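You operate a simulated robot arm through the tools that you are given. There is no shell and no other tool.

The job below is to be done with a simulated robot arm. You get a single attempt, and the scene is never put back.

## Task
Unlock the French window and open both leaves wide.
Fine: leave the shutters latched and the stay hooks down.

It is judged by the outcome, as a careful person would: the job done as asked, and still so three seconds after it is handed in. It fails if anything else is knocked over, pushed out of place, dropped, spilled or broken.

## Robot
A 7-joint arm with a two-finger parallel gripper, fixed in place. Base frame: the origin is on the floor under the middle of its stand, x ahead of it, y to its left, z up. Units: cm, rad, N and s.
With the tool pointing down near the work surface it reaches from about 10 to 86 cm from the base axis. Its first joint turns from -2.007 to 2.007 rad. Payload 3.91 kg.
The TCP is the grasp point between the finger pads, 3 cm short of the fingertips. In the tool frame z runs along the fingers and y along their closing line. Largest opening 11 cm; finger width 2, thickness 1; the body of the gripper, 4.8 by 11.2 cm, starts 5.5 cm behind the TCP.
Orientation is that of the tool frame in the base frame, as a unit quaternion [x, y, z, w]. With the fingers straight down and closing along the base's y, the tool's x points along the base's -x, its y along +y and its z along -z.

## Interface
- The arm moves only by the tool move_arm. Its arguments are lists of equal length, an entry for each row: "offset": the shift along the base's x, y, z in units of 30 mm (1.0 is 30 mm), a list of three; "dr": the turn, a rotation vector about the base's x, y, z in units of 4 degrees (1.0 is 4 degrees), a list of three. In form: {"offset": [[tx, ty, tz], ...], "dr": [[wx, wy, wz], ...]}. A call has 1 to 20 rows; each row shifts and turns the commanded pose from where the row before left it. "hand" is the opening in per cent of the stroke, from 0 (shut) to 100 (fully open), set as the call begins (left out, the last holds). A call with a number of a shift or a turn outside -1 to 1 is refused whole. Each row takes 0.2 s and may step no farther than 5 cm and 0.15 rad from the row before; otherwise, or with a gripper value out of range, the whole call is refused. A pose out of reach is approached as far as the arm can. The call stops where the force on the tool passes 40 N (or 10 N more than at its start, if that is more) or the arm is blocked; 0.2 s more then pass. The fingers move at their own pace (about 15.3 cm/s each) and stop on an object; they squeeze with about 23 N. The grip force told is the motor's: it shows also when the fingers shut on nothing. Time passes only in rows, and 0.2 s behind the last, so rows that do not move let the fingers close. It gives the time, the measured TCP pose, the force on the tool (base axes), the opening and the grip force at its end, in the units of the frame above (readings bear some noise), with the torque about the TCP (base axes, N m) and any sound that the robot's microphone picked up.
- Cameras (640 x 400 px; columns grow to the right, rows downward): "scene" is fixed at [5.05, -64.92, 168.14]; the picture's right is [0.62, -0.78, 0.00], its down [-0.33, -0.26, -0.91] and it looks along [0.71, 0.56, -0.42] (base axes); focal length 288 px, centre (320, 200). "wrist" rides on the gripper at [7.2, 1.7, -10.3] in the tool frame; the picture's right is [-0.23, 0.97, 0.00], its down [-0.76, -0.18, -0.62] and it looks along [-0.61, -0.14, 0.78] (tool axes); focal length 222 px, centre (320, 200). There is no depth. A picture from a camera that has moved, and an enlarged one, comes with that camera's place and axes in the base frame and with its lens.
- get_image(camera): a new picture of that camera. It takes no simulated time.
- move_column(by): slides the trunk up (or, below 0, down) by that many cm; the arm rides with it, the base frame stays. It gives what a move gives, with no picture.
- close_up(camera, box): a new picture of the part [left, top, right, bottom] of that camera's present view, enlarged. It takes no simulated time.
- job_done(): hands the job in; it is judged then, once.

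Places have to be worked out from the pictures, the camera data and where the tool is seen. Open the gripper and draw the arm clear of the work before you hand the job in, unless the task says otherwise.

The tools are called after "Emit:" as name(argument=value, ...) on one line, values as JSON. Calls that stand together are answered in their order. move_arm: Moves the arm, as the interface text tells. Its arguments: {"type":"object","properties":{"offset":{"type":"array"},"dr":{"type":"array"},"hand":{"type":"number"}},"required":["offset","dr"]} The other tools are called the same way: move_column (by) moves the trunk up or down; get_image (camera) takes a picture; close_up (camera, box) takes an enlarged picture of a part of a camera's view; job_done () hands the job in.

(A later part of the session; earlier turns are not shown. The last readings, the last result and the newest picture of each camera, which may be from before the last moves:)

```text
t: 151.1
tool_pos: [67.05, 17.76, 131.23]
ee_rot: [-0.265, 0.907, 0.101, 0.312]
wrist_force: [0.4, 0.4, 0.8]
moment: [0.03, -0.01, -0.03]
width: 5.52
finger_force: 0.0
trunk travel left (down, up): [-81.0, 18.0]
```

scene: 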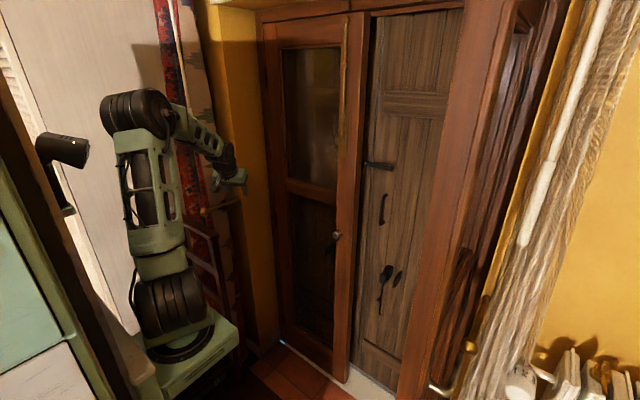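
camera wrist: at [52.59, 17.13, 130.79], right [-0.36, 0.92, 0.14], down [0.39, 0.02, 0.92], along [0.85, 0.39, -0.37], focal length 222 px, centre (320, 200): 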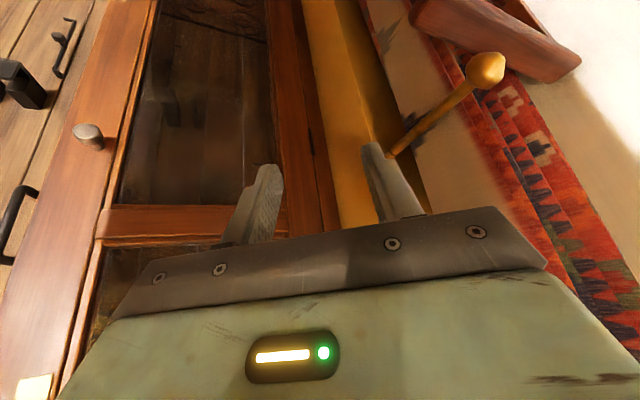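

After pitching up slightly, the motion is freer. I'll try extending forward again from here.

Emit:
move_arm(offset=[[0.5, 0, 0], [0.5, 0, 0], [0.5, 0, 0], [0.5, 0, 0]], dr=[[0, 0, 0], [0, 0, 0], [0, 0, 0], [0, 0, 0]])

Emit:
move_arm(offset=[[0, 0, 0], [0, 0, 0], [0, 0, 0], [0, 0, 0]], dr=[[0.5, -0.8, 0], [0.5, -0.8, 0], [0.5, -0.8, 0], [0.5, -0.8, 0]])

Emit:
move_arm(offset=[[0.5, 0, 0], [0.5, 0, 0], [0.5, 0, 0], [0.5, 0, 0]], dr=[[0, 0, 0], [0, 0, 0], [0, 0, 0], [0, 0, 0]])

Emit:
close_up(camera="scene", box=[80, 70, 280, 390])

```text
t: 152.1
tool_pos: [71.07, 17.03, 131.84]
ee_rot: [-0.266, 0.907, 0.101, 0.312]
wrist_force: [0.3, 0.4, 1.0]
moment: [-0.01, 0.0, 0.01]
width: 5.49
finger_force: 0.0
out of reach, approached as far as the arm can: row 3, 4
trunk travel left (down, up): [-81.0, 18.0]
```

```text
t: 153.1
tool_pos: [71.03, 16.8, 131.85]
ee_rot: [-0.252, 0.857, 0.134, 0.429]
wrist_force: [-0.3, 0.0, 0.5]
moment: [-0.05, 0.01, -0.01]
width: 5.52
finger_force: 0.2
trunk travel left (down, up): [-81.0, 18.0]
```

```text
t: 154.1
tool_pos: [74.09, 16.26, 133.41]
ee_rot: [-0.253, 0.857, 0.134, 0.428]
wrist_force: [0.2, -1.1, -0.4]
moment: [0.01, 0.03, 0.02]
width: 5.48
finger_force: 0.1
out of reach, approached as far as the arm can: row 2, 3, 4
trunk travel left (down, up): [-81.0, 18.0]
```

```text
1.25 times, centred on (180, 230) of scene
camera zoom: at [5.05, -64.92, 168.14], right [0.62, -0.78, 0.0], down [-0.33, -0.26, -0.91], along [0.71, 0.56, -0.42], focal length 360 px, centre (495, 162)
```

zoom: 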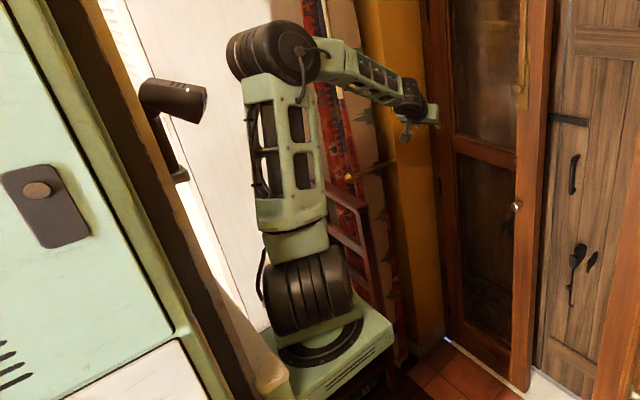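

The shoulder looks frozen in all these views. I'll zoom into the shoulder to read joint 1's direction.

Emit:
close_up(camera="scene", box=[110, 220, 270, 390])

Emit:
close_up(camera="scene", box=[90, 60, 290, 220])

```text
2.35 times, centred on (190, 305) of scene
camera zoom: at [5.05, -64.92, 168.14], right [0.62, -0.78, 0.0], down [-0.33, -0.26, -0.91], along [0.71, 0.56, -0.42], focal length 678 px, centre (626, -47)
```

zoom: 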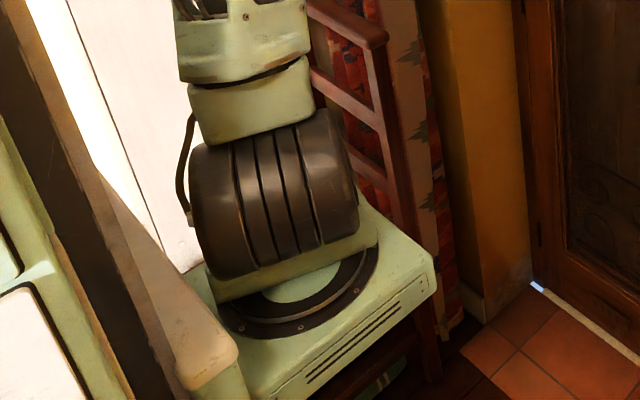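

```text
2.50 times, centred on (190, 140) of scene
camera zoom: at [5.05, -64.92, 168.14], right [0.62, -0.78, 0.0], down [-0.33, -0.26, -0.91], along [0.71, 0.56, -0.42], focal length 721 px, centre (645, 350)
```

zoom: 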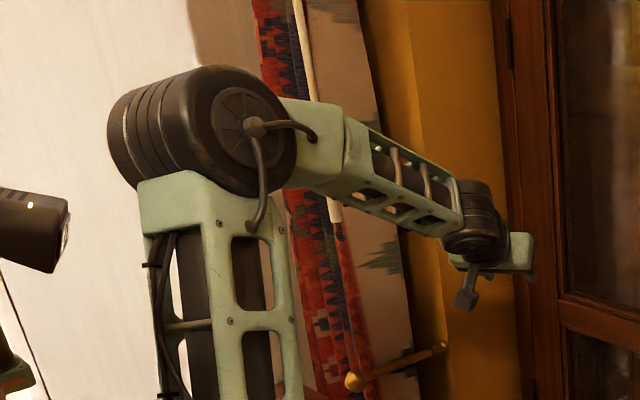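

The shoulder cradle points to az ≈ -115°, so joint 1 sits at its limit with the upper arm flipped through vertical. To unwind it I'll swing the hand far right and extend so the upper arm leans that way, then sweep back with the arm kept extended.

Emit:
move_arm(offset=[[0, -0.9, 0.35], [0, -0.9, 0.35], [0, -0.9, 0.35], [0, -0.9, 0.35], [0, -0.9, 0.35], [0, -0.9, 0.35], [0, -0.9, 0.35], [0, -0.9, 0.35], [0, -0.9, 0.35], [0, -0.9, 0.35], [0, -0.9, 0.35], [0, -0.9, 0.35]], dr=[[0.025, -0.14, -0.69], [0.025, -0.14, -0.69], [0.025, -0.14, -0.69], [0.025, -0.14, -0.69], [0.025, -0.14, -0.69], [0.025, -0.14, -0.69], [0.025, -0.14, -0.69], [0.025, -0.14, -0.69], [0.025, -0.14, -0.69], [0.025, -0.14, -0.69], [0.025, -0.14, -0.69], [0.025, -0.14, -0.69]])

Emit:
get_image(camera="scene")

```text
t: 156.7
tool_pos: [74.05, -16.19, 145.99]
ee_rot: [-0.001, 0.866, 0.0, 0.5]
wrist_force: [0.0, 0.3, -0.3]
moment: [-0.01, -0.02, -0.05]
width: 5.52
finger_force: 0.0
trunk travel left (down, up): [-81.0, 18.0]
```

```text
taken
```

scene: 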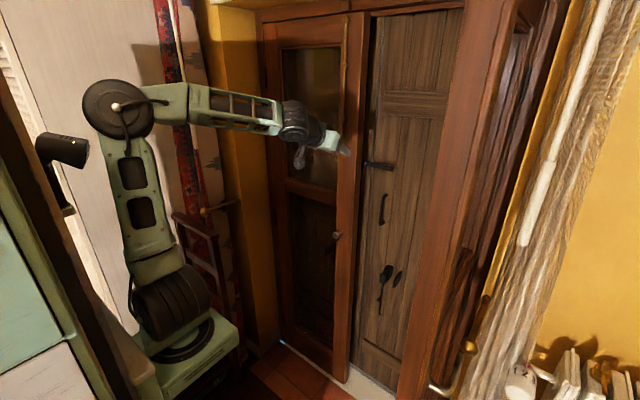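

That went smoothly. I'll continue the sweep to the right.

Emit:
move_arm(offset=[[0.1, -0.9, 0], [0.1, -0.9, 0], [0.1, -0.9, 0], [0.1, -0.9, 0], [0.1, -0.9, 0], [0.1, -0.9, 0], [0.1, -0.9, 0], [0.1, -0.9, 0], [0.1, -0.8, 0], [0.1, -0.8, 0]], dr=[[0, 0, 0], [0, 0, 0], [0, 0, 0], [0, 0, 0], [0, 0, 0], [0, 0, 0], [0, 0, 0], [0, 0, 0], [0, 0, 0], [0, 0, 0]])

Emit:
close_up(camera="scene", box=[80, 70, 400, 390])

```text
t: 158.9
tool_pos: [77.03, -42.59, 145.83]
ee_rot: [-0.001, 0.866, 0.001, 0.5]
wrist_force: [-0.5, 0.2, 0.2]
moment: [0.02, 0.0, -0.01]
width: 5.5
finger_force: 0.1
trunk travel left (down, up): [-81.0, 18.0]
```

```text
1.25 times, centred on (240, 230) of scene
camera zoom: at [5.05, -64.92, 168.14], right [0.62, -0.78, 0.0], down [-0.33, -0.26, -0.91], along [0.71, 0.56, -0.42], focal length 360 px, centre (420, 162)
```

zoom: 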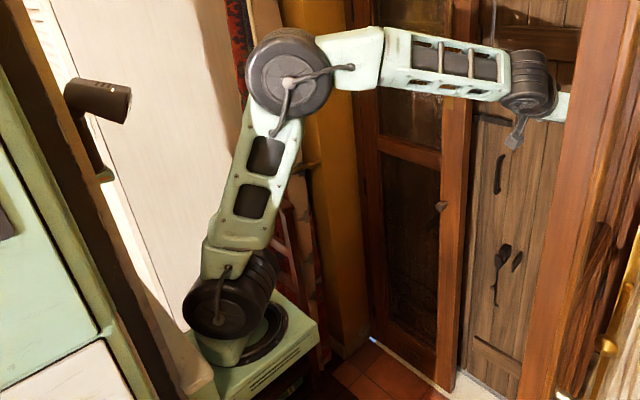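

Joint 1 has unwound (cradle now faces about -50°) and the upper arm leans properly. I'll lower the trunk, then sweep back to the centre with the arm kept extended.

Emit:
move_column(by=-31)

Emit:
move_arm(offset=[[0.6, 0.84, 0], [0.6, 0.84, 0], [0.6, 0.84, 0], [0.6, 0.84, 0], [0.6, 0.84, 0], [0.2, 0.83, 0], [0.2, 0.83, 0], [0.2, 0.83, 0], [0.2, 0.83, 0], [0.2, 0.83, 0]], dr=[[0, 0, 0], [0, 0, 0], [0, 0, 0], [0, 0, 0], [0, 0, 0], [0, 0, 0], [0, 0, 0], [0, 0, 0], [0, 0, 0], [0, 0, 0]])

Emit:
get_image(camera="scene")

```text
t: 162.0
tool_pos: [76.94, -42.6, 114.88]
ee_rot: [-0.001, 0.866, 0.001, 0.5]
wrist_force: [-0.5, 0.1, -0.6]
moment: [-0.01, 0.02, 0.0]
width: 5.5
finger_force: 0.1
trunk travel left (down, up): [-50.0, 49.0]
```

```text
t: 164.2
tool_pos: [89.0, -17.6, 114.66]
ee_rot: [0.0, 0.866, 0.0, 0.5]
wrist_force: [0.0, -0.2, -0.3]
moment: [0.02, 0.02, -0.01]
width: 5.49
finger_force: 0.1
trunk travel left (down, up): [-50.0, 49.0]
```

```text
taken
```

scene: 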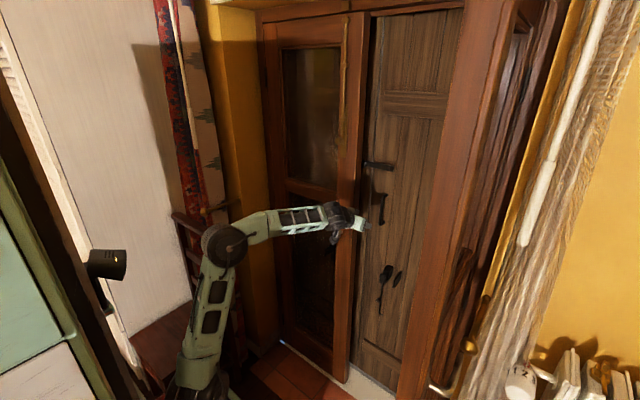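

The arm is properly extended and leaning forward. Now I'll move to y≈-4.4 slightly back from the leaf, and lower the trunk 12 cm to knob height.

Emit:
move_arm(offset=[[-0.25, 0.88, 0], [-0.25, 0.88, 0], [-0.25, 0.88, 0], [-0.25, 0.88, 0], [-0.25, 0.88, 0]], dr=[[0, 0, 0], [0, 0, 0], [0, 0, 0], [0, 0, 0], [0, 0, 0]])

Emit:
move_column(by=-12.3)

Emit:
get_image(camera="wrist")

```text
t: 165.4
tool_pos: [85.3, -4.39, 114.91]
ee_rot: [0.001, 0.866, 0.0, 0.5]
wrist_force: [0.4, -0.4, -0.4]
moment: [0.03, 0.04, 0.03]
width: 5.5
finger_force: 0.0
trunk travel left (down, up): [-50.0, 49.0]
```

```text
t: 166.9
tool_pos: [85.35, -4.32, 102.56]
ee_rot: [-0.001, 0.866, 0.001, 0.5]
wrist_force: [-0.6, 0.0, -0.4]
moment: [0.02, 0.0, 0.01]
width: 5.49
finger_force: 0.2
trunk travel left (down, up): [-37.7, 61.3]
```

```text
taken
camera wrist: at [72.77, -2.74, 101.47], right [0.11, 0.97, 0.2], down [-0.16, -0.18, 0.97], along [0.98, -0.14, 0.13], focal length 222 px, centre (320, 200)
```

wrist: 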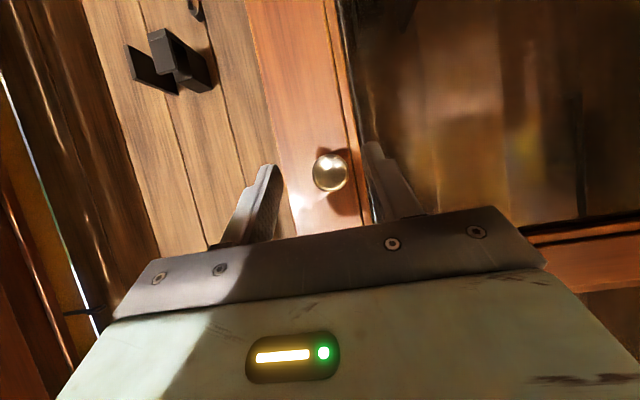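

The knob is centred between the fingers. I'll move in and grip it.

Emit:
move_arm(offset=[[0.8, 0.02, 0], [0.8, 0, 0], [0.7, 0, -0.05]], dr=[[0, 0, 0], [0, 0, 0], [0, 0, 0]])

Emit:
move_arm(offset=[[0, 0, 0], [0, 0, 0], [0, 0, 0]], dr=[[0, 0, 0], [0, 0, 0], [0, 0, 0]], hand=0)

Emit:
get_image(camera="wrist")

```text
t: 167.7
tool_pos: [92.26, -4.32, 102.5]
ee_rot: [0.0, 0.866, 0.0, 0.5]
wrist_force: [0.2, -0.4, 0.3]
moment: [0.0, -0.02, 0.0]
width: 5.5
finger_force: 0.0
trunk travel left (down, up): [-37.7, 61.3]
```

```text
t: 168.5
tool_pos: [92.22, -4.2, 102.45]
ee_rot: [-0.001, 0.866, 0.001, 0.5]
wrist_force: [0.9, 5.2, -1.0]
moment: [0.15, -0.06, 0.12]
width: 3.32
finger_force: 44.6
trunk travel left (down, up): [-37.7, 61.3]
```

```text
taken
camera wrist: at [79.71, -2.57, 101.35], right [0.11, 0.97, 0.2], down [-0.16, -0.18, 0.97], along [0.98, -0.14, 0.13], focal length 222 px, centre (320, 200)
```

wrist: 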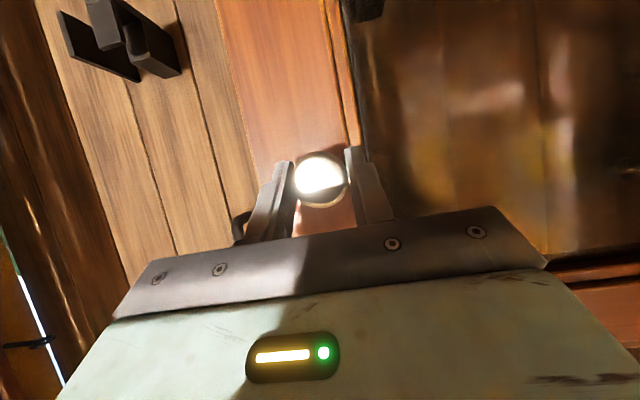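

The knob is gripped (3.3 cm). I'll pull the left leaf along its arc about the hinge at (95.5,37.5), starting gently.

Emit:
move_arm(offset=[[-0.484, 0.047, 0], [-0.483, 0.064, 0]], dr=[[0, 0, -0.5], [0, 0, -0.5]])

Emit:
get_image(camera="scene")

```text
t: 169.1
tool_pos: [89.42, -3.78, 102.35]
ee_rot: [0.029, 0.866, -0.017, 0.499]
wrist_force: [1.0, 7.9, 0.2]
moment: [0.09, 0.11, 0.44]
width: 3.33
finger_force: 45.3
trunk travel left (down, up): [-37.7, 61.3]
```

```text
taken
```

scene: 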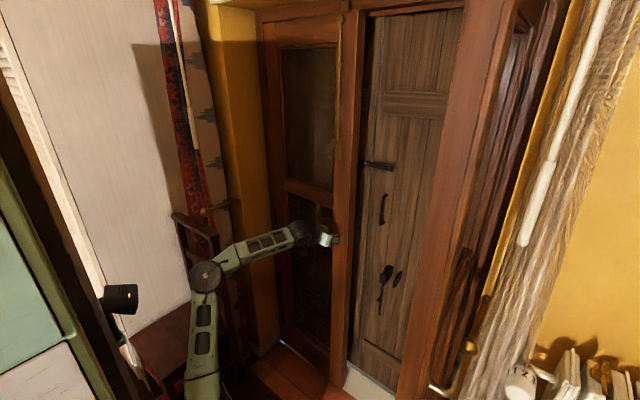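

The left leaf is opening. I'll continue to about 20°.

Emit:
move_arm(offset=[[-0.479, 0.09, 0], [-0.478, 0.09, 0], [-0.471, 0.122, 0], [-0.471, 0.122, 0], [-0.462, 0.155, 0], [-0.461, 0.155, 0], [-0.45, 0.186, 0], [-0.449, 0.187, 0]], dr=[[0, 0, -0.5], [0, 0, -0.5], [0, 0, -0.5], [0, 0, -0.5], [0, 0, -0.5], [0, 0, -0.5], [0, 0, -0.5], [0, 0, -0.5]])

Emit:
get_image(camera="scene")

```text
t: 170.9
tool_pos: [78.26, -0.19, 102.47]
ee_rot: [0.147, 0.853, -0.086, 0.493]
wrist_force: [12.4, 30.3, 5.8]
moment: [-0.07, -0.75, 0.87]
width: 3.35
finger_force: 44.8
trunk travel left (down, up): [-37.7, 61.3]
```

```text
taken
```

scene: 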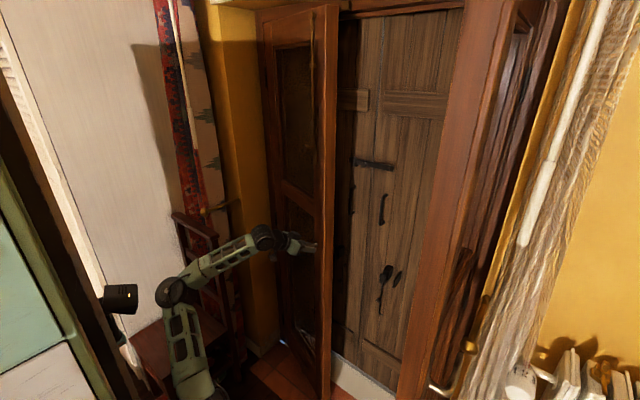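

It's at 20°, with some sideways pull because the radius is slightly shorter than assumed. I'll relieve that and go to about 28°.

Emit:
move_arm(offset=[[-0.43, 0.3, 0], [-0.435, 0.24, 0], [-0.42, 0.26, 0], [-0.419, 0.26, 0]], dr=[[0, 0, -0.5], [0, 0, -0.5], [0, 0, -0.5], [0, 0, -0.5]])

Emit:
get_image(camera="scene")

```text
t: 171.9
tool_pos: [73.16, 2.76, 102.53]
ee_rot: [0.207, 0.841, -0.121, 0.485]
wrist_force: [16.5, 23.6, 0.2]
moment: [-0.58, -0.97, 0.3]
width: 3.34
finger_force: 45.2
trunk travel left (down, up): [-37.7, 61.3]
```

```text
taken
```

scene: 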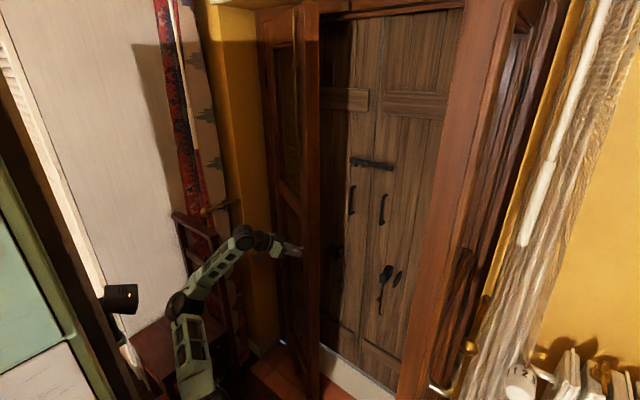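

It's at 28° with no reach problems. I'll release the knob, back off along the tool axis, and move right past the free edge (about (74,-3)) while straightening the yaw.

Emit:
move_arm(offset=[[0, 0, 0], [0, 0, 0], [-0.5, 0.27, 0.33], [-0.5, 0.27, 0.33], [-0.5, 0.27, 0.33]], dr=[[0, 0, 0], [0, 0, 0], [0, 0, 0], [0, 0, 0], [0, 0, 0]], hand=60)

Emit:
get_image(camera="wrist")

Emit:
get_image(camera="scene")

```text
t: 173.1
tool_pos: [68.53, 4.92, 105.37]
ee_rot: [0.208, 0.841, -0.12, 0.485]
wrist_force: [0.4, -0.7, -0.2]
moment: [0.03, 0.0, 0.0]
width: 6.6
finger_force: 0.0
trunk travel left (down, up): [-37.7, 61.3]
```

```text
taken
camera wrist: at [58.24, 12.24, 104.31], right [0.56, 0.81, 0.2], down [-0.22, -0.08, 0.97], along [0.8, -0.58, 0.13], focal length 222 px, centre (320, 200)
```

wrist: 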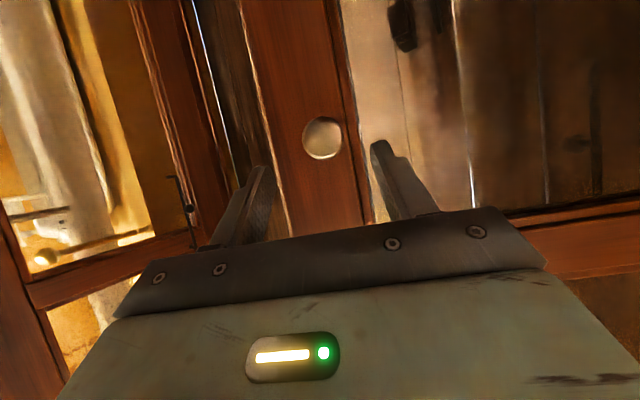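

```text
taken
```

scene: 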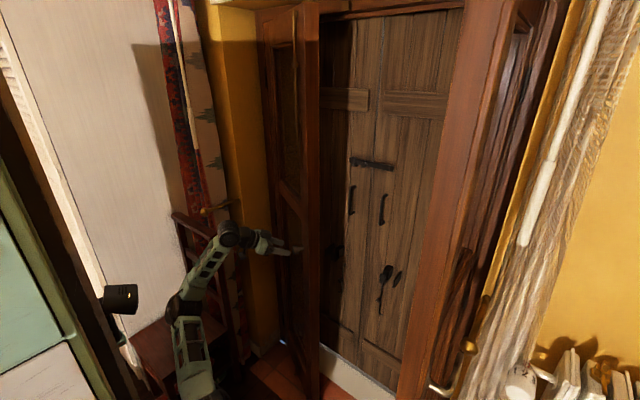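

The knob is free. I'll sweep right past the free edge while yawing back to straight.

Emit:
move_arm(offset=[[-0.2, -0.5, 0.1], [-0.1, -0.7, 0.1], [0, -0.8, 0.1], [0, -0.8, 0.1], [0, -0.9, 0], [0, -0.9, 0], [0, -0.9, 0], [0, -0.9, 0]], dr=[[0, 0, 0.875], [0, 0, 0.875], [0, 0, 0.875], [0, 0, 0.875], [0, 0, 0.875], [0, 0, 0.875], [0, 0, 0.875], [0, 0, 0.875]])

Emit:
get_image(camera="scene")

```text
t: 174.9
tool_pos: [67.77, -14.25, 106.67]
ee_rot: [-0.002, 0.866, 0.002, 0.5]
wrist_force: [0.5, -0.1, 0.4]
moment: [-0.01, -0.01, -0.01]
width: 6.59
finger_force: 0.0
trunk travel left (down, up): [-37.7, 61.3]
```

```text
taken
```

scene: 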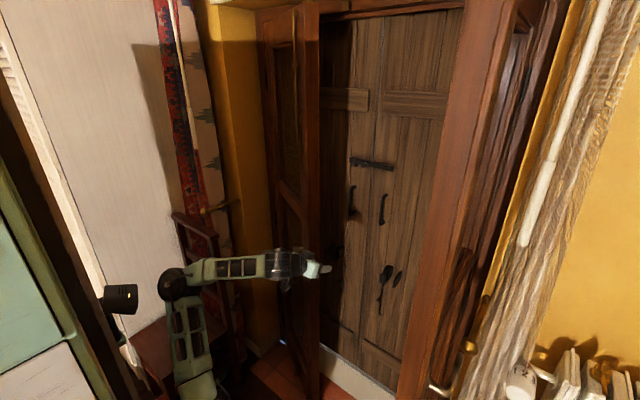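

There were no flags, and the hand is clear to the right of the free edge. Now I'll go forward to get behind the left leaf.

Emit:
move_arm(offset=[[0.5, -0.4, 0.1], [0.7, -0.3, 0.1], [0.8, 0, 0.1], [0.9, 0, 0.1], [0.9, 0, 0.1], [0.9, 0, 0]], dr=[[0, 0, 0], [0, 0, 0], [0, 0, 0], [0, 0, 0], [0, 0, 0], [0, 0, 0]], hand=0)

Emit:
get_image(camera="scene")

Emit:
get_image(camera="wrist")

```text
t: 176.3
tool_pos: [81.87, -16.39, 108.02]
ee_rot: [-0.001, 0.866, 0.001, 0.5]
wrist_force: [0.2, -0.1, 0.3]
moment: [0.02, 0.03, 0.01]
width: 0.0
finger_force: 23.3
trunk travel left (down, up): [-37.7, 61.3]
```

```text
taken
```

scene: 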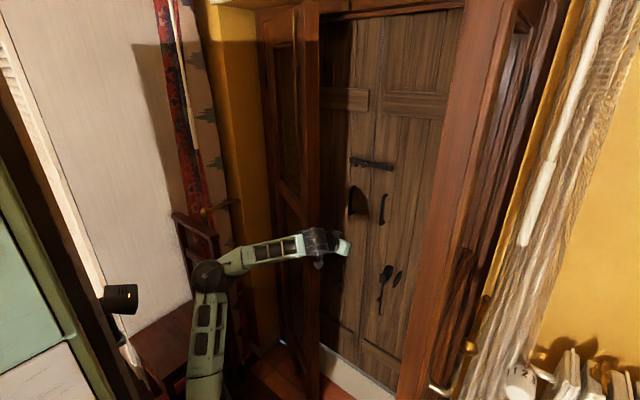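

```text
taken
camera wrist: at [69.28, -14.75, 106.97], right [0.11, 0.97, 0.2], down [-0.16, -0.18, 0.97], along [0.98, -0.14, 0.13], focal length 222 px, centre (320, 200)
```

wrist: 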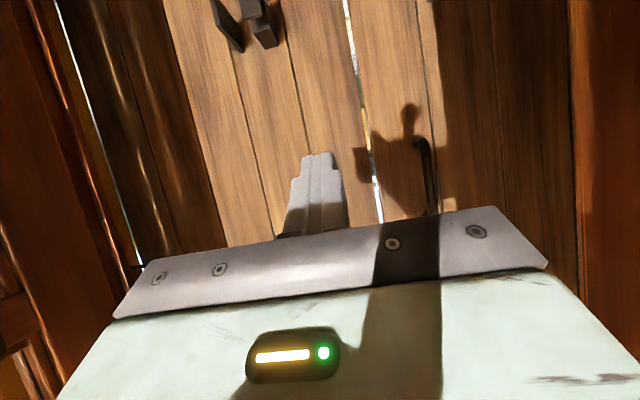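

I'm behind the left leaf in a good arm posture. I'll sweep toward +y slowly, drifting back in x and yawing left a little, to push the leaf open with the side of the hand.

Emit:
move_arm(offset=[[-0.15, 0.35, 0], [-0.15, 0.35, 0], [-0.15, 0.35, 0], [-0.15, 0.3, 0], [-0.12, 0.3, 0], [-0.12, 0.3, 0], [-0.12, 0.3, 0], [-0.12, 0.3, 0], [-0.12, 0.3, 0], [-0.12, 0.3, 0], [-0.12, 0.3, 0], [-0.12, 0.3, 0]], dr=[[0, 0, 0.2], [0, 0, 0.2], [0, 0, 0.2], [0, 0, 0.2], [0, 0, 0.2], [0, 0, 0.2], [0, 0, 0.2], [0, 0, 0.2], [0, 0, 0.2], [0, 0, 0.2], [0, 0, 0.2], [0, 0, 0.2]])

Emit:
get_image(camera="scene")

Emit:
get_image(camera="wrist")

```text
t: 178.8
tool_pos: [77.11, -7.16, 108.18]
ee_rot: [-0.058, 0.865, 0.033, 0.498]
wrist_force: [-6.5, -12.3, -3.5]
moment: [0.29, -0.45, 0.52]
width: 0.0
finger_force: 22.9
trunk travel left (down, up): [-37.7, 61.3]
stopped in row 12: the force on the tool passed its limit at 47 N (the readings are from after the stop); the commanded pose is now the measured one
```

```text
taken
```

scene: 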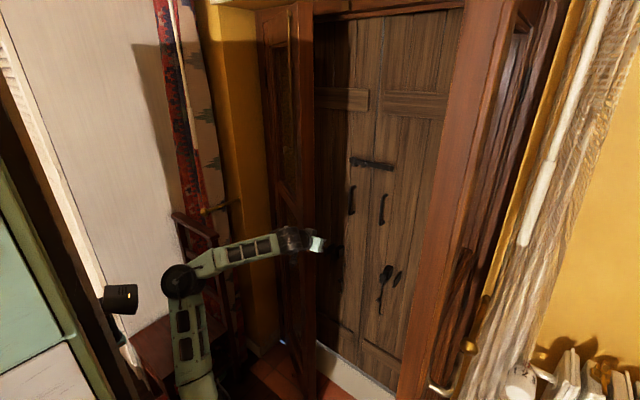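

```text
taken
camera wrist: at [64.43, -7.19, 107.09], right [-0.02, 0.98, 0.2], down [-0.13, -0.2, 0.97], along [0.99, -0.01, 0.13], focal length 222 px, centre (320, 200)
```

wrist: 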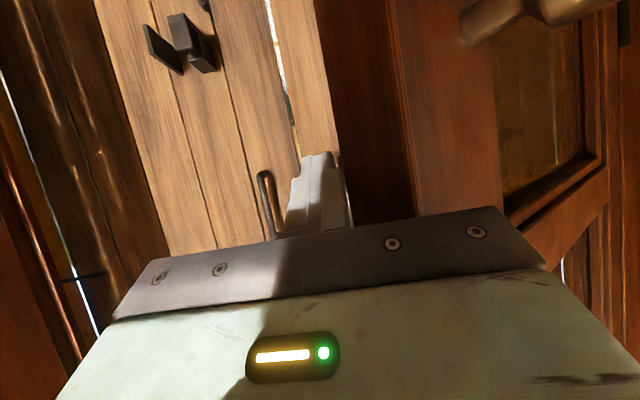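

At this small opening, pushing sideways on the edge has no leverage. Since pulling by the knob went smoothly, I'll go back around the edge, re-grip the knob and pull the leaf much further open.

Emit:
move_arm(offset=[[0, -0.5, 0], [0, -0.8, 0], [0, -0.9, 0], [-0.5, -0.7, 0], [-0.8, 0, 0], [-0.9, 0, 0], [-0.9, 0, 0]], dr=[[0, 0, -0.3], [0, 0, -0.3], [0, 0, -0.3], [0, 0, -0.3], [0, 0, -0.3], [0, 0, -0.3], [0, 0, -0.3]], hand=60)

Emit:
get_image(camera="scene")

Emit:
get_image(camera="wrist")

```text
t: 179.2
tool_pos: [76.81, -9.56, 108.24]
ee_rot: [-0.041, 0.864, 0.023, 0.501]
wrist_force: [-11.7, -25.6, -1.3]
moment: [0.3, -0.19, 0.68]
width: 5.4
finger_force: 0.0
trunk travel left (down, up): [-37.7, 61.3]
stopped in row 2: the force on the tool passed its limit at 43 N (the readings are from after the stop); the commanded pose is now the measured one
```

```text
taken
```

scene: 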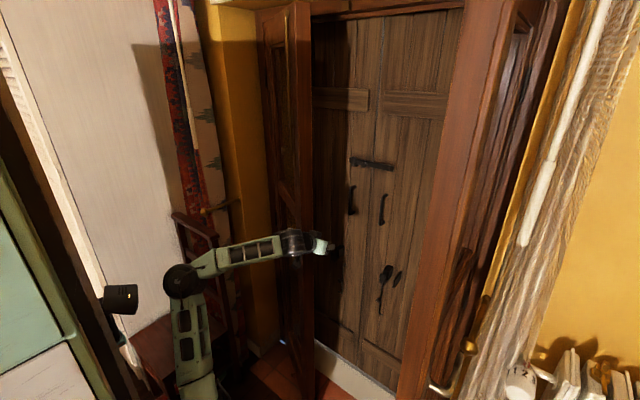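

```text
taken
camera wrist: at [64.15, -9.12, 107.13], right [0.02, 0.98, 0.2], down [-0.14, -0.19, 0.97], along [0.99, -0.05, 0.14], focal length 222 px, centre (320, 200)
```

wrist: 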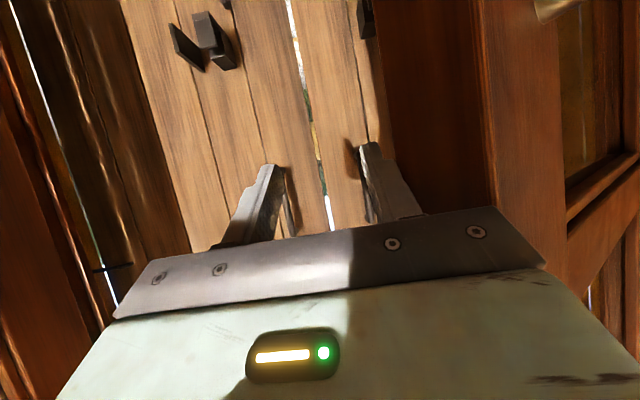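

Opening the fingers just touched the leaf edge. I'll move away to -y first, then back.

Emit:
move_arm(offset=[[0, -0.5, 0], [0, -0.8, 0], [0, -0.8, 0]], dr=[[0, 0, -0.4], [0, 0, -0.4], [0, 0, -0.4]])

Emit:
close_up(camera="scene", box=[240, 160, 400, 290])

Emit:
get_image(camera="wrist")

```text
t: 180.0
tool_pos: [77.08, -15.12, 108.08]
ee_rot: [-0.01, 0.866, 0.004, 0.5]
wrist_force: [0.5, 0.8, 0.6]
moment: [0.04, 0.01, -0.02]
width: 6.6
finger_force: 0.2
trunk travel left (down, up): [-37.7, 61.3]
```

```text
3.08 times, centred on (320, 225) of scene
camera zoom: at [5.05, -64.92, 168.14], right [0.62, -0.78, 0.0], down [-0.33, -0.26, -0.91], along [0.71, 0.56, -0.42], focal length 887 px, centre (320, 123)
```

zoom: 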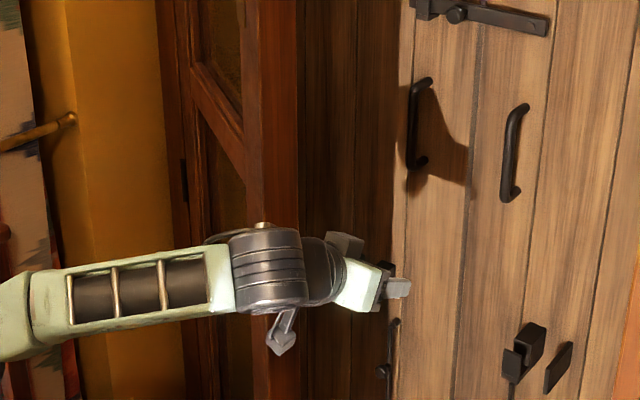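

```text
taken
camera wrist: at [64.46, -13.76, 106.94], right [0.09, 0.98, 0.2], down [-0.15, -0.18, 0.97], along [0.98, -0.12, 0.13], focal length 222 px, centre (320, 200)
```

wrist: 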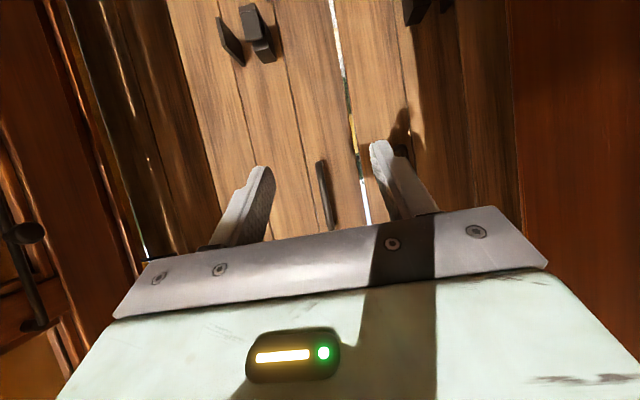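

The leaf is at about 30°. I'll return to the interior side in front of the knob, yawing -30° to face it.

Emit:
move_arm(offset=[[-0.85, 0, 0], [-0.85, 0, 0], [-0.85, 0, 0], [-0.85, 0.1, -0.05], [-0.1, 0.8, -0.05], [-0.05, 0.9, -0.1], [0, 0.9, -0.1], [0, 0.9, -0.1], [0, 0.9, -0.1], [0, 0.9, -0.1], [0, 0.85, -0.1], [0, 0.65, -0.1]], dr=[[0, 0, 0], [0, 0, 0], [0, 0, 0], [0, 0, 0], [0, 0, -0.95], [0, 0, -0.95], [0, 0, -0.95], [0, 0, -0.95], [0, 0, -0.95], [0, 0, -0.95], [0, 0, -0.95], [0, 0, -0.95]])

Emit:
get_image(camera="wrist")

Emit:
get_image(camera="scene")

```text
t: 182.6
tool_pos: [66.13, 5.08, 105.73]
ee_rot: [0.216, 0.838, -0.128, 0.484]
wrist_force: [-0.7, 0.7, -0.3]
moment: [0.01, -0.03, -0.01]
width: 6.61
finger_force: 0.0
out of reach, approached as far as the arm can: row 12
trunk travel left (down, up): [-37.7, 61.3]
```

```text
taken
camera wrist: at [56.0, 12.64, 104.54], right [0.57, 0.8, 0.19], down [-0.22, -0.07, 0.97], along [0.79, -0.6, 0.14], focal length 222 px, centre (320, 200)
```

wrist: 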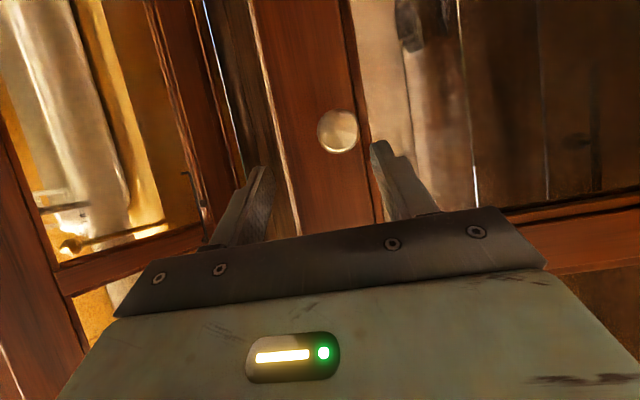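

```text
taken
```

scene: 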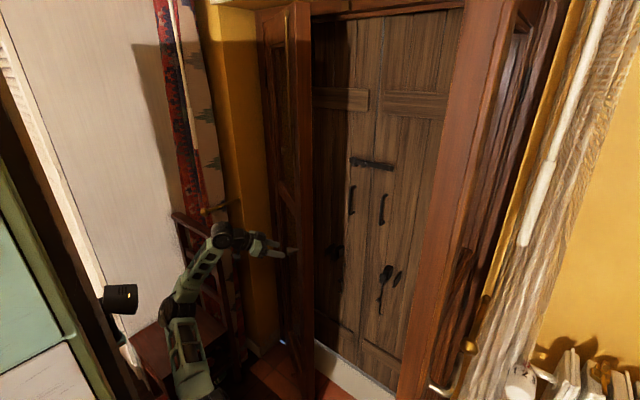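

The knob head is at about (72.8,3.1,101.8). I'll shift laterally 1.5 cm and advance along the tool axis onto it.

Emit:
move_arm(offset=[[0.25, 0.45, 0], [0.55, -0.31, -0.365], [0.55, -0.31, -0.365], [0.55, -0.31, -0.365]], dr=[[0, 0, 0], [0, 0, 0], [0, 0, 0], [0, 0, 0]])

Emit:
get_image(camera="wrist")

```text
t: 183.6
tool_pos: [71.4, 2.19, 102.01]
ee_rot: [0.218, 0.838, -0.127, 0.484]
wrist_force: [-0.4, 0.0, 0.4]
moment: [-0.01, -0.01, 0.03]
width: 6.58
finger_force: 0.0
out of reach, approached as far as the arm can: row 1
trunk travel left (down, up): [-37.7, 61.3]
```

```text
taken
camera wrist: at [61.35, 9.68, 100.93], right [0.57, 0.8, 0.2], down [-0.22, -0.08, 0.97], along [0.79, -0.6, 0.13], focal length 222 px, centre (320, 200)
```

wrist: 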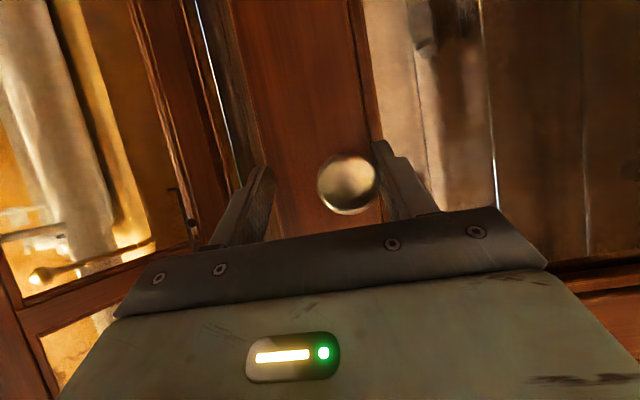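

The knob sits about 1.5 cm off to the right finger's side. I'll try the lateral shift again from here, where the arm has more room.

Emit:
move_arm(offset=[[0.1, 0.2, 0], [0.1, 0.2, 0], [0.05, 0.1, 0]], dr=[[0, 0, 0], [0, 0, 0], [0, 0, 0]])

Emit:
get_image(camera="wrist")

```text
t: 184.4
tool_pos: [72.03, 3.25, 102.03]
ee_rot: [0.217, 0.838, -0.128, 0.484]
wrist_force: [0.0, 0.8, 0.7]
moment: [0.03, 0.02, -0.04]
width: 6.62
finger_force: 0.1
out of reach, approached as far as the arm can: row 3
trunk travel left (down, up): [-37.7, 61.3]
```

```text
taken
camera wrist: at [61.89, 10.74, 100.91], right [0.57, 0.8, 0.19], down [-0.22, -0.08, 0.97], along [0.79, -0.6, 0.13], focal length 222 px, centre (320, 200)
```

wrist: 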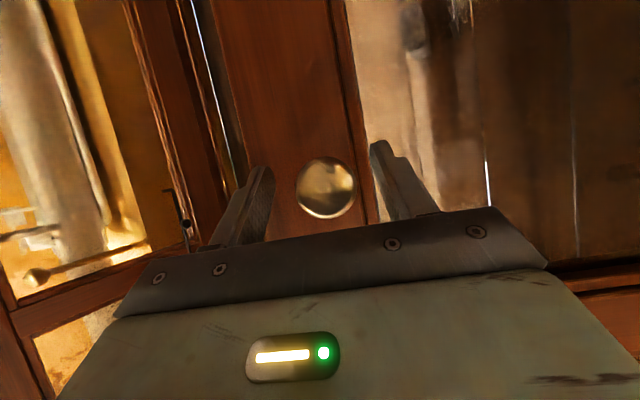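

It's centred now. I'll grip and continue the pull, watching for reach flags.

Emit:
move_arm(offset=[[0.1, -0.06, 0.02], [0, 0, 0], [0, 0, 0], [0, 0, 0]], dr=[[0, 0, 0], [0, 0, 0], [0, 0, 0], [0, 0, 0]], hand=0)

Emit:
move_arm(offset=[[-0.41, 0.29, 0], [-0.4, 0.31, 0], [-0.39, 0.32, 0], [-0.38, 0.34, 0]], dr=[[0, 0, -0.5], [0, 0, -0.5], [0, 0, -0.5], [0, 0, -0.5]])

Emit:
get_image(camera="scene")

```text
t: 185.4
tool_pos: [72.53, 3.26, 102.06]
ee_rot: [0.214, 0.839, -0.126, 0.484]
wrist_force: [15.2, 25.9, 0.3]
moment: [-0.09, 0.45, 0.48]
width: 3.35
finger_force: 44.8
trunk travel left (down, up): [-37.7, 61.3]
```

```text
t: 185.7
tool_pos: [72.27, 3.43, 102.01]
ee_rot: [0.213, 0.839, -0.124, 0.485]
wrist_force: [5.1, 12.1, -1.8]
moment: [0.5, 0.55, 0.58]
width: 3.34
finger_force: 45.2
out of reach, approached as far as the arm can: row 1
trunk travel left (down, up): [-37.7, 61.3]
stopped in row 1: the force on the tool passed its limit at 50 N (the readings are from after the stop); the commanded pose is now the measured one
```

```text
taken
```

scene: 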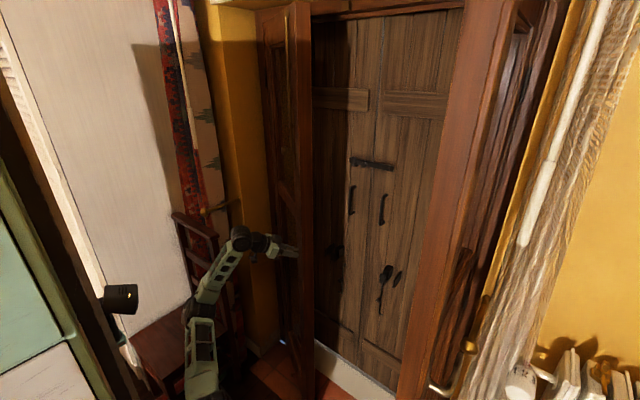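

The arm is stuck in the poor shoulder posture again. I'll release the knob by opening and lifting, go back around to the right to unwind the shoulder, and return with a steeper tool pitch and higher trunk that keeps the upper arm leaning.

Emit:
move_arm(offset=[[0, 0, 0], [0, 0, 0], [0, 0, 0.6], [0, 0, 0.6], [-0.3, 0, 0.6], [-0.6, 0, 0.3], [-0.6, 0, 0]], dr=[[0, 0, 0], [0, 0, 0], [0, 0, 0], [0, 0, 0], [0, 0, 0], [0, 0, 0], [0, 0, 0]], hand=60)

Emit:
get_image(camera="wrist")

```text
t: 187.2
tool_pos: [67.61, 2.95, 108.43]
ee_rot: [0.216, 0.838, -0.126, 0.485]
wrist_force: [0.6, 0.1, -1.2]
moment: [-0.04, -0.03, -0.01]
width: 6.59
finger_force: 0.1
out of reach, approached as far as the arm can: row 4
trunk travel left (down, up): [-37.7, 61.3]
```

```text
taken
camera wrist: at [57.38, 10.43, 107.27], right [0.57, 0.8, 0.2], down [-0.23, -0.08, 0.97], along [0.79, -0.6, 0.14], focal length 222 px, centre (320, 200)
```

wrist: 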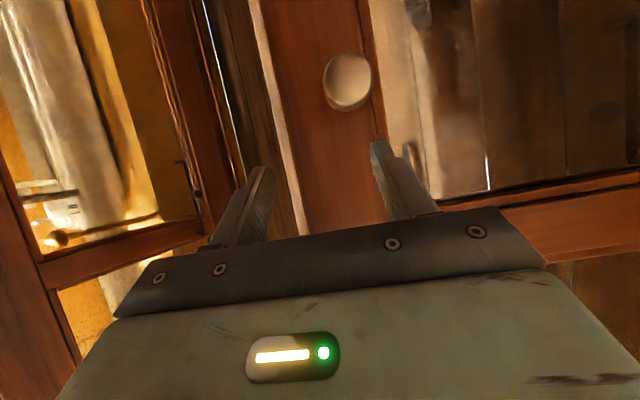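

The knob is clear. Now I'll sweep right past the free edge while straightening the yaw.

Emit:
move_arm(offset=[[-0.2, -0.5, 0], [0, -0.8, 0], [0, -0.8, 0], [0, -0.8, 0], [0, -0.8, 0], [0, -0.8, 0], [0, -0.8, 0], [0, -0.8, 0]], dr=[[0, 0, 0.92], [0, 0, 0.92], [0, 0, 0.92], [0, 0, 0.92], [0, 0, 0.92], [0, 0, 0.92], [0, 0, 0.92], [0, 0, 0.92]])

Emit:
move_arm(offset=[[0.3, -0.9, 0], [0.4, -0.9, 0], [0.4, -0.9, 0], [0.4, -0.9, 0], [0.4, -0.9, 0], [0.4, -0.9, 0], [0.4, -0.9, 0], [0.4, -0.9, 0], [0.4, -0.9, 0]], dr=[[0, 0, 0], [0, 0, 0], [0, 0, 0], [0, 0, 0], [0, 0, 0], [0, 0, 0], [0, 0, 0], [0, 0, 0], [0, 0, 0]], hand=40)

Emit:
get_image(camera="scene")

```text
t: 189.1
tool_pos: [67.13, -15.32, 108.35]
ee_rot: [-0.006, 0.866, 0.003, 0.5]
wrist_force: [-0.3, 0.4, -0.5]
moment: [-0.01, -0.01, -0.02]
width: 6.58
finger_force: 0.0
trunk travel left (down, up): [-37.7, 61.3]
```

```text
t: 191.1
tool_pos: [77.41, -39.68, 108.44]
ee_rot: [-0.005, 0.865, 0.001, 0.502]
wrist_force: [-0.4, 0.2, -0.4]
moment: [-0.01, 0.06, -0.02]
width: 4.42
finger_force: 0.1
trunk travel left (down, up): [-37.7, 61.3]
```

```text
taken
```

scene: 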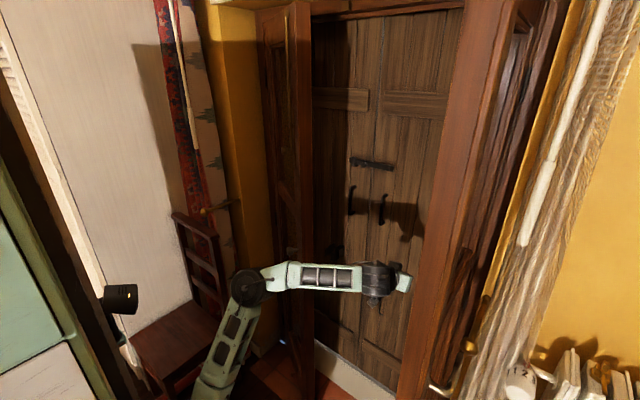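

The shoulder is back in its good posture. From this side I'll hook a finger behind the left leaf's outer face near its free edge and draw it toward me, so I set the trunk 15 cm higher with a 45° pitch for better leverage room.

Emit:
move_column(by=15)

Emit:
move_arm(offset=[[0, 0, -1], [0, 0, -1], [0, 0.3, -1], [0, 0.3, -1], [0, 0.3, -1]], dr=[[0, 0.75, 0], [0, 0.75, 0], [0, 0.75, 0], [0, 0.75, 0], [0, 0.75, 0]], hand=0)

Emit:
get_image(camera="scene")

```text
t: 192.8
tool_pos: [77.44, -39.66, 123.43]
ee_rot: [-0.005, 0.866, 0.002, 0.501]
wrist_force: [0.6, -0.5, -0.1]
moment: [0.04, 0.04, -0.01]
width: 4.38
finger_force: 0.1
trunk travel left (down, up): [-52.7, 46.3]
```

```text
t: 194.0
tool_pos: [77.58, -37.19, 108.37]
ee_rot: [-0.004, 0.924, 0.003, 0.383]
wrist_force: [-0.2, -0.1, 0.0]
moment: [0.0, -0.02, 0.02]
width: 0.0
finger_force: 23.2
trunk travel left (down, up): [-52.7, 46.3]
```

```text
taken
```

scene: 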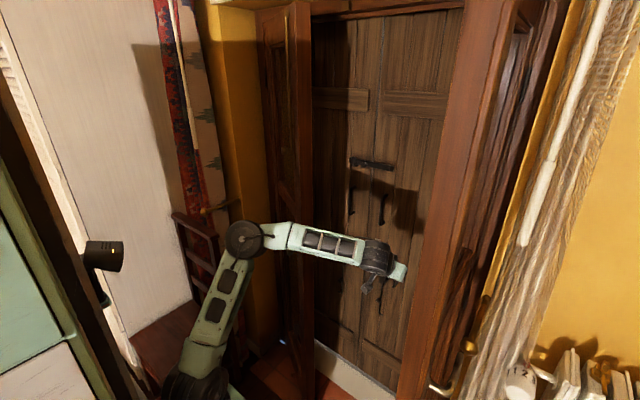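

The posture is good. I'll move toward the opening's centre while yawing the tool left to about 65°.

Emit:
move_arm(offset=[[0.05, 0.57, 0], [0.05, 0.57, 0], [0.05, 0.57, 0], [0.05, 0.57, 0], [0.05, 0.57, 0], [0.05, 0.57, 0], [0.05, 0.57, 0], [0.05, 0.57, 0], [0.05, 0.57, 0], [0.05, 0.57, 0], [0.14, 0.5, 0], [0.14, 0.5, 0], [0.14, 0.5, 0], [0.14, 0.5, 0], [0.14, 0.5, 0], [0.14, 0.5, 0], [0.14, 0.5, 0]], dr=[[0, 0, 1], [0, 0, 1], [0, 0, 1], [0, 0, 1], [0, 0, 1], [0, 0, 1], [0, 0, 1], [0, 0, 1], [0, 0, 1], [0, 0, 1], [0, 0, 0.9], [0, 0, 0.9], [0, 0, 0.9], [0, 0, 0.9], [0, 0, 0.9], [0, 0, 0.9], [0, 0, 0.9]])

Emit:
get_image(camera="scene")

Emit:
get_image(camera="wrist")

```text
t: 197.6
tool_pos: [81.82, -9.33, 108.57]
ee_rot: [-0.502, 0.775, 0.209, 0.321]
wrist_force: [0.5, -0.4, 0.4]
moment: [-0.01, -0.02, 0.0]
width: 0.01
finger_force: 22.4
trunk travel left (down, up): [-52.7, 46.3]
```

```text
taken
```

scene: 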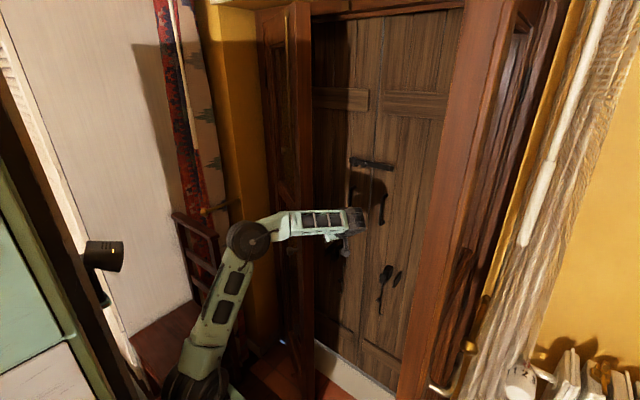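

```text
taken
camera wrist: at [75.25, -20.04, 110.61], right [-0.82, 0.54, 0.16], down [0.2, 0.01, 0.98], along [0.53, 0.84, -0.12], focal length 222 px, centre (320, 200)
```

wrist: 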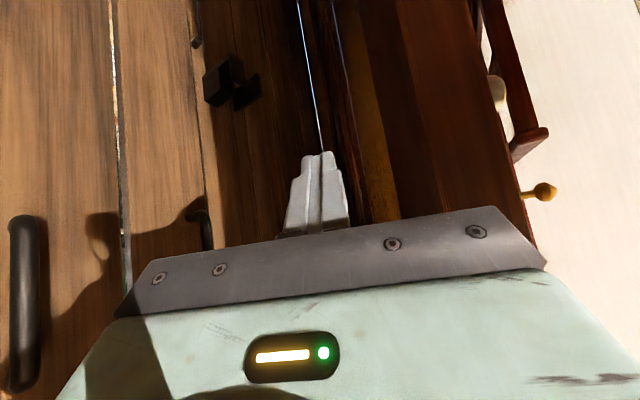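

The finger points into the gap behind the left leaf. I'll slide further in along +y, then draw toward -x until it contacts the leaf.

Emit:
move_arm(offset=[[0, 0.45, 0], [0, 0.45, 0], [0, 0.45, 0], [0, 0.45, 0]], dr=[[0, 0, 0], [0, 0, 0], [0, 0, 0], [0, 0, 0]])

Emit:
get_image(camera="wrist")

```text
t: 198.6
tool_pos: [81.65, -5.62, 108.53]
ee_rot: [-0.498, 0.78, 0.203, 0.321]
wrist_force: [-6.8, -17.6, 2.2]
moment: [0.91, -0.3, 0.91]
width: 0.02
finger_force: 23.0
trunk travel left (down, up): [-52.7, 46.3]
stopped in row 4: the force on the tool passed its limit at 48 N (the readings are from after the stop); the commanded pose is now the measured one
```

```text
taken
camera wrist: at [74.88, -16.19, 110.71], right [-0.81, 0.56, 0.16], down [0.2, 0.02, 0.98], along [0.54, 0.83, -0.13], focal length 222 px, centre (320, 200)
```

wrist: 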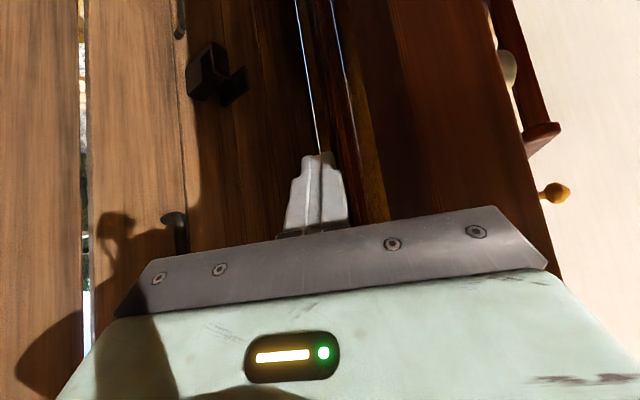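

The hand's body corner met the leaf's edge. I'll back off, shift further outward in x so the whole hand is behind the leaf, then slide in again.

Emit:
move_arm(offset=[[0.2, -0.5, 0], [0.6, -0.3, 0], [0.7, 0, 0], [0.2, 0.3, 0], [0, 0.4, 0], [0, 0.4, 0], [0, 0.4, 0]], dr=[[0, 0, 0], [0, 0, 0], [0, 0, 0], [0, 0, 0], [0, 0, 0], [0, 0, 0], [0, 0, 0]])

Emit:
get_image(camera="wrist")

Emit:
get_image(camera="scene")

```text
t: 200.2
tool_pos: [86.92, -3.12, 108.41]
ee_rot: [-0.498, 0.779, 0.204, 0.321]
wrist_force: [0.4, 0.2, 0.3]
moment: [0.03, 0.02, 0.01]
width: 0.0
finger_force: 22.9
trunk travel left (down, up): [-52.7, 46.3]
```

```text
taken
camera wrist: at [80.13, -13.78, 110.65], right [-0.82, 0.56, 0.16], down [0.2, 0.02, 0.98], along [0.54, 0.83, -0.13], focal length 222 px, centre (320, 200)
```

wrist: 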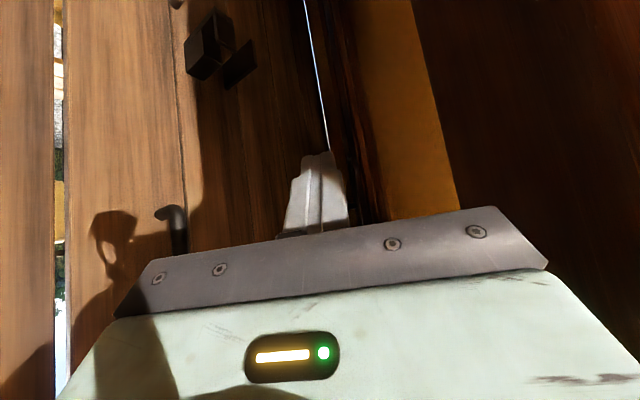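

```text
taken
```

scene: 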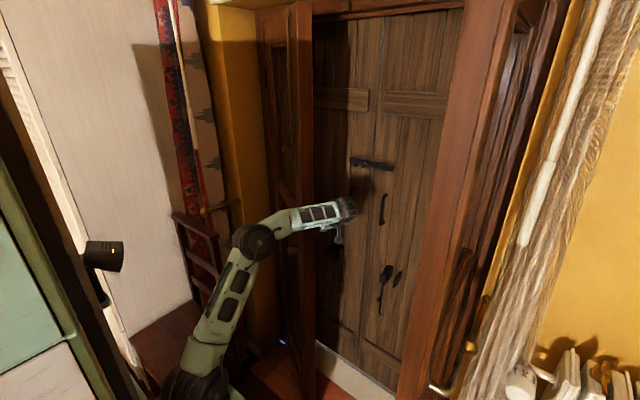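

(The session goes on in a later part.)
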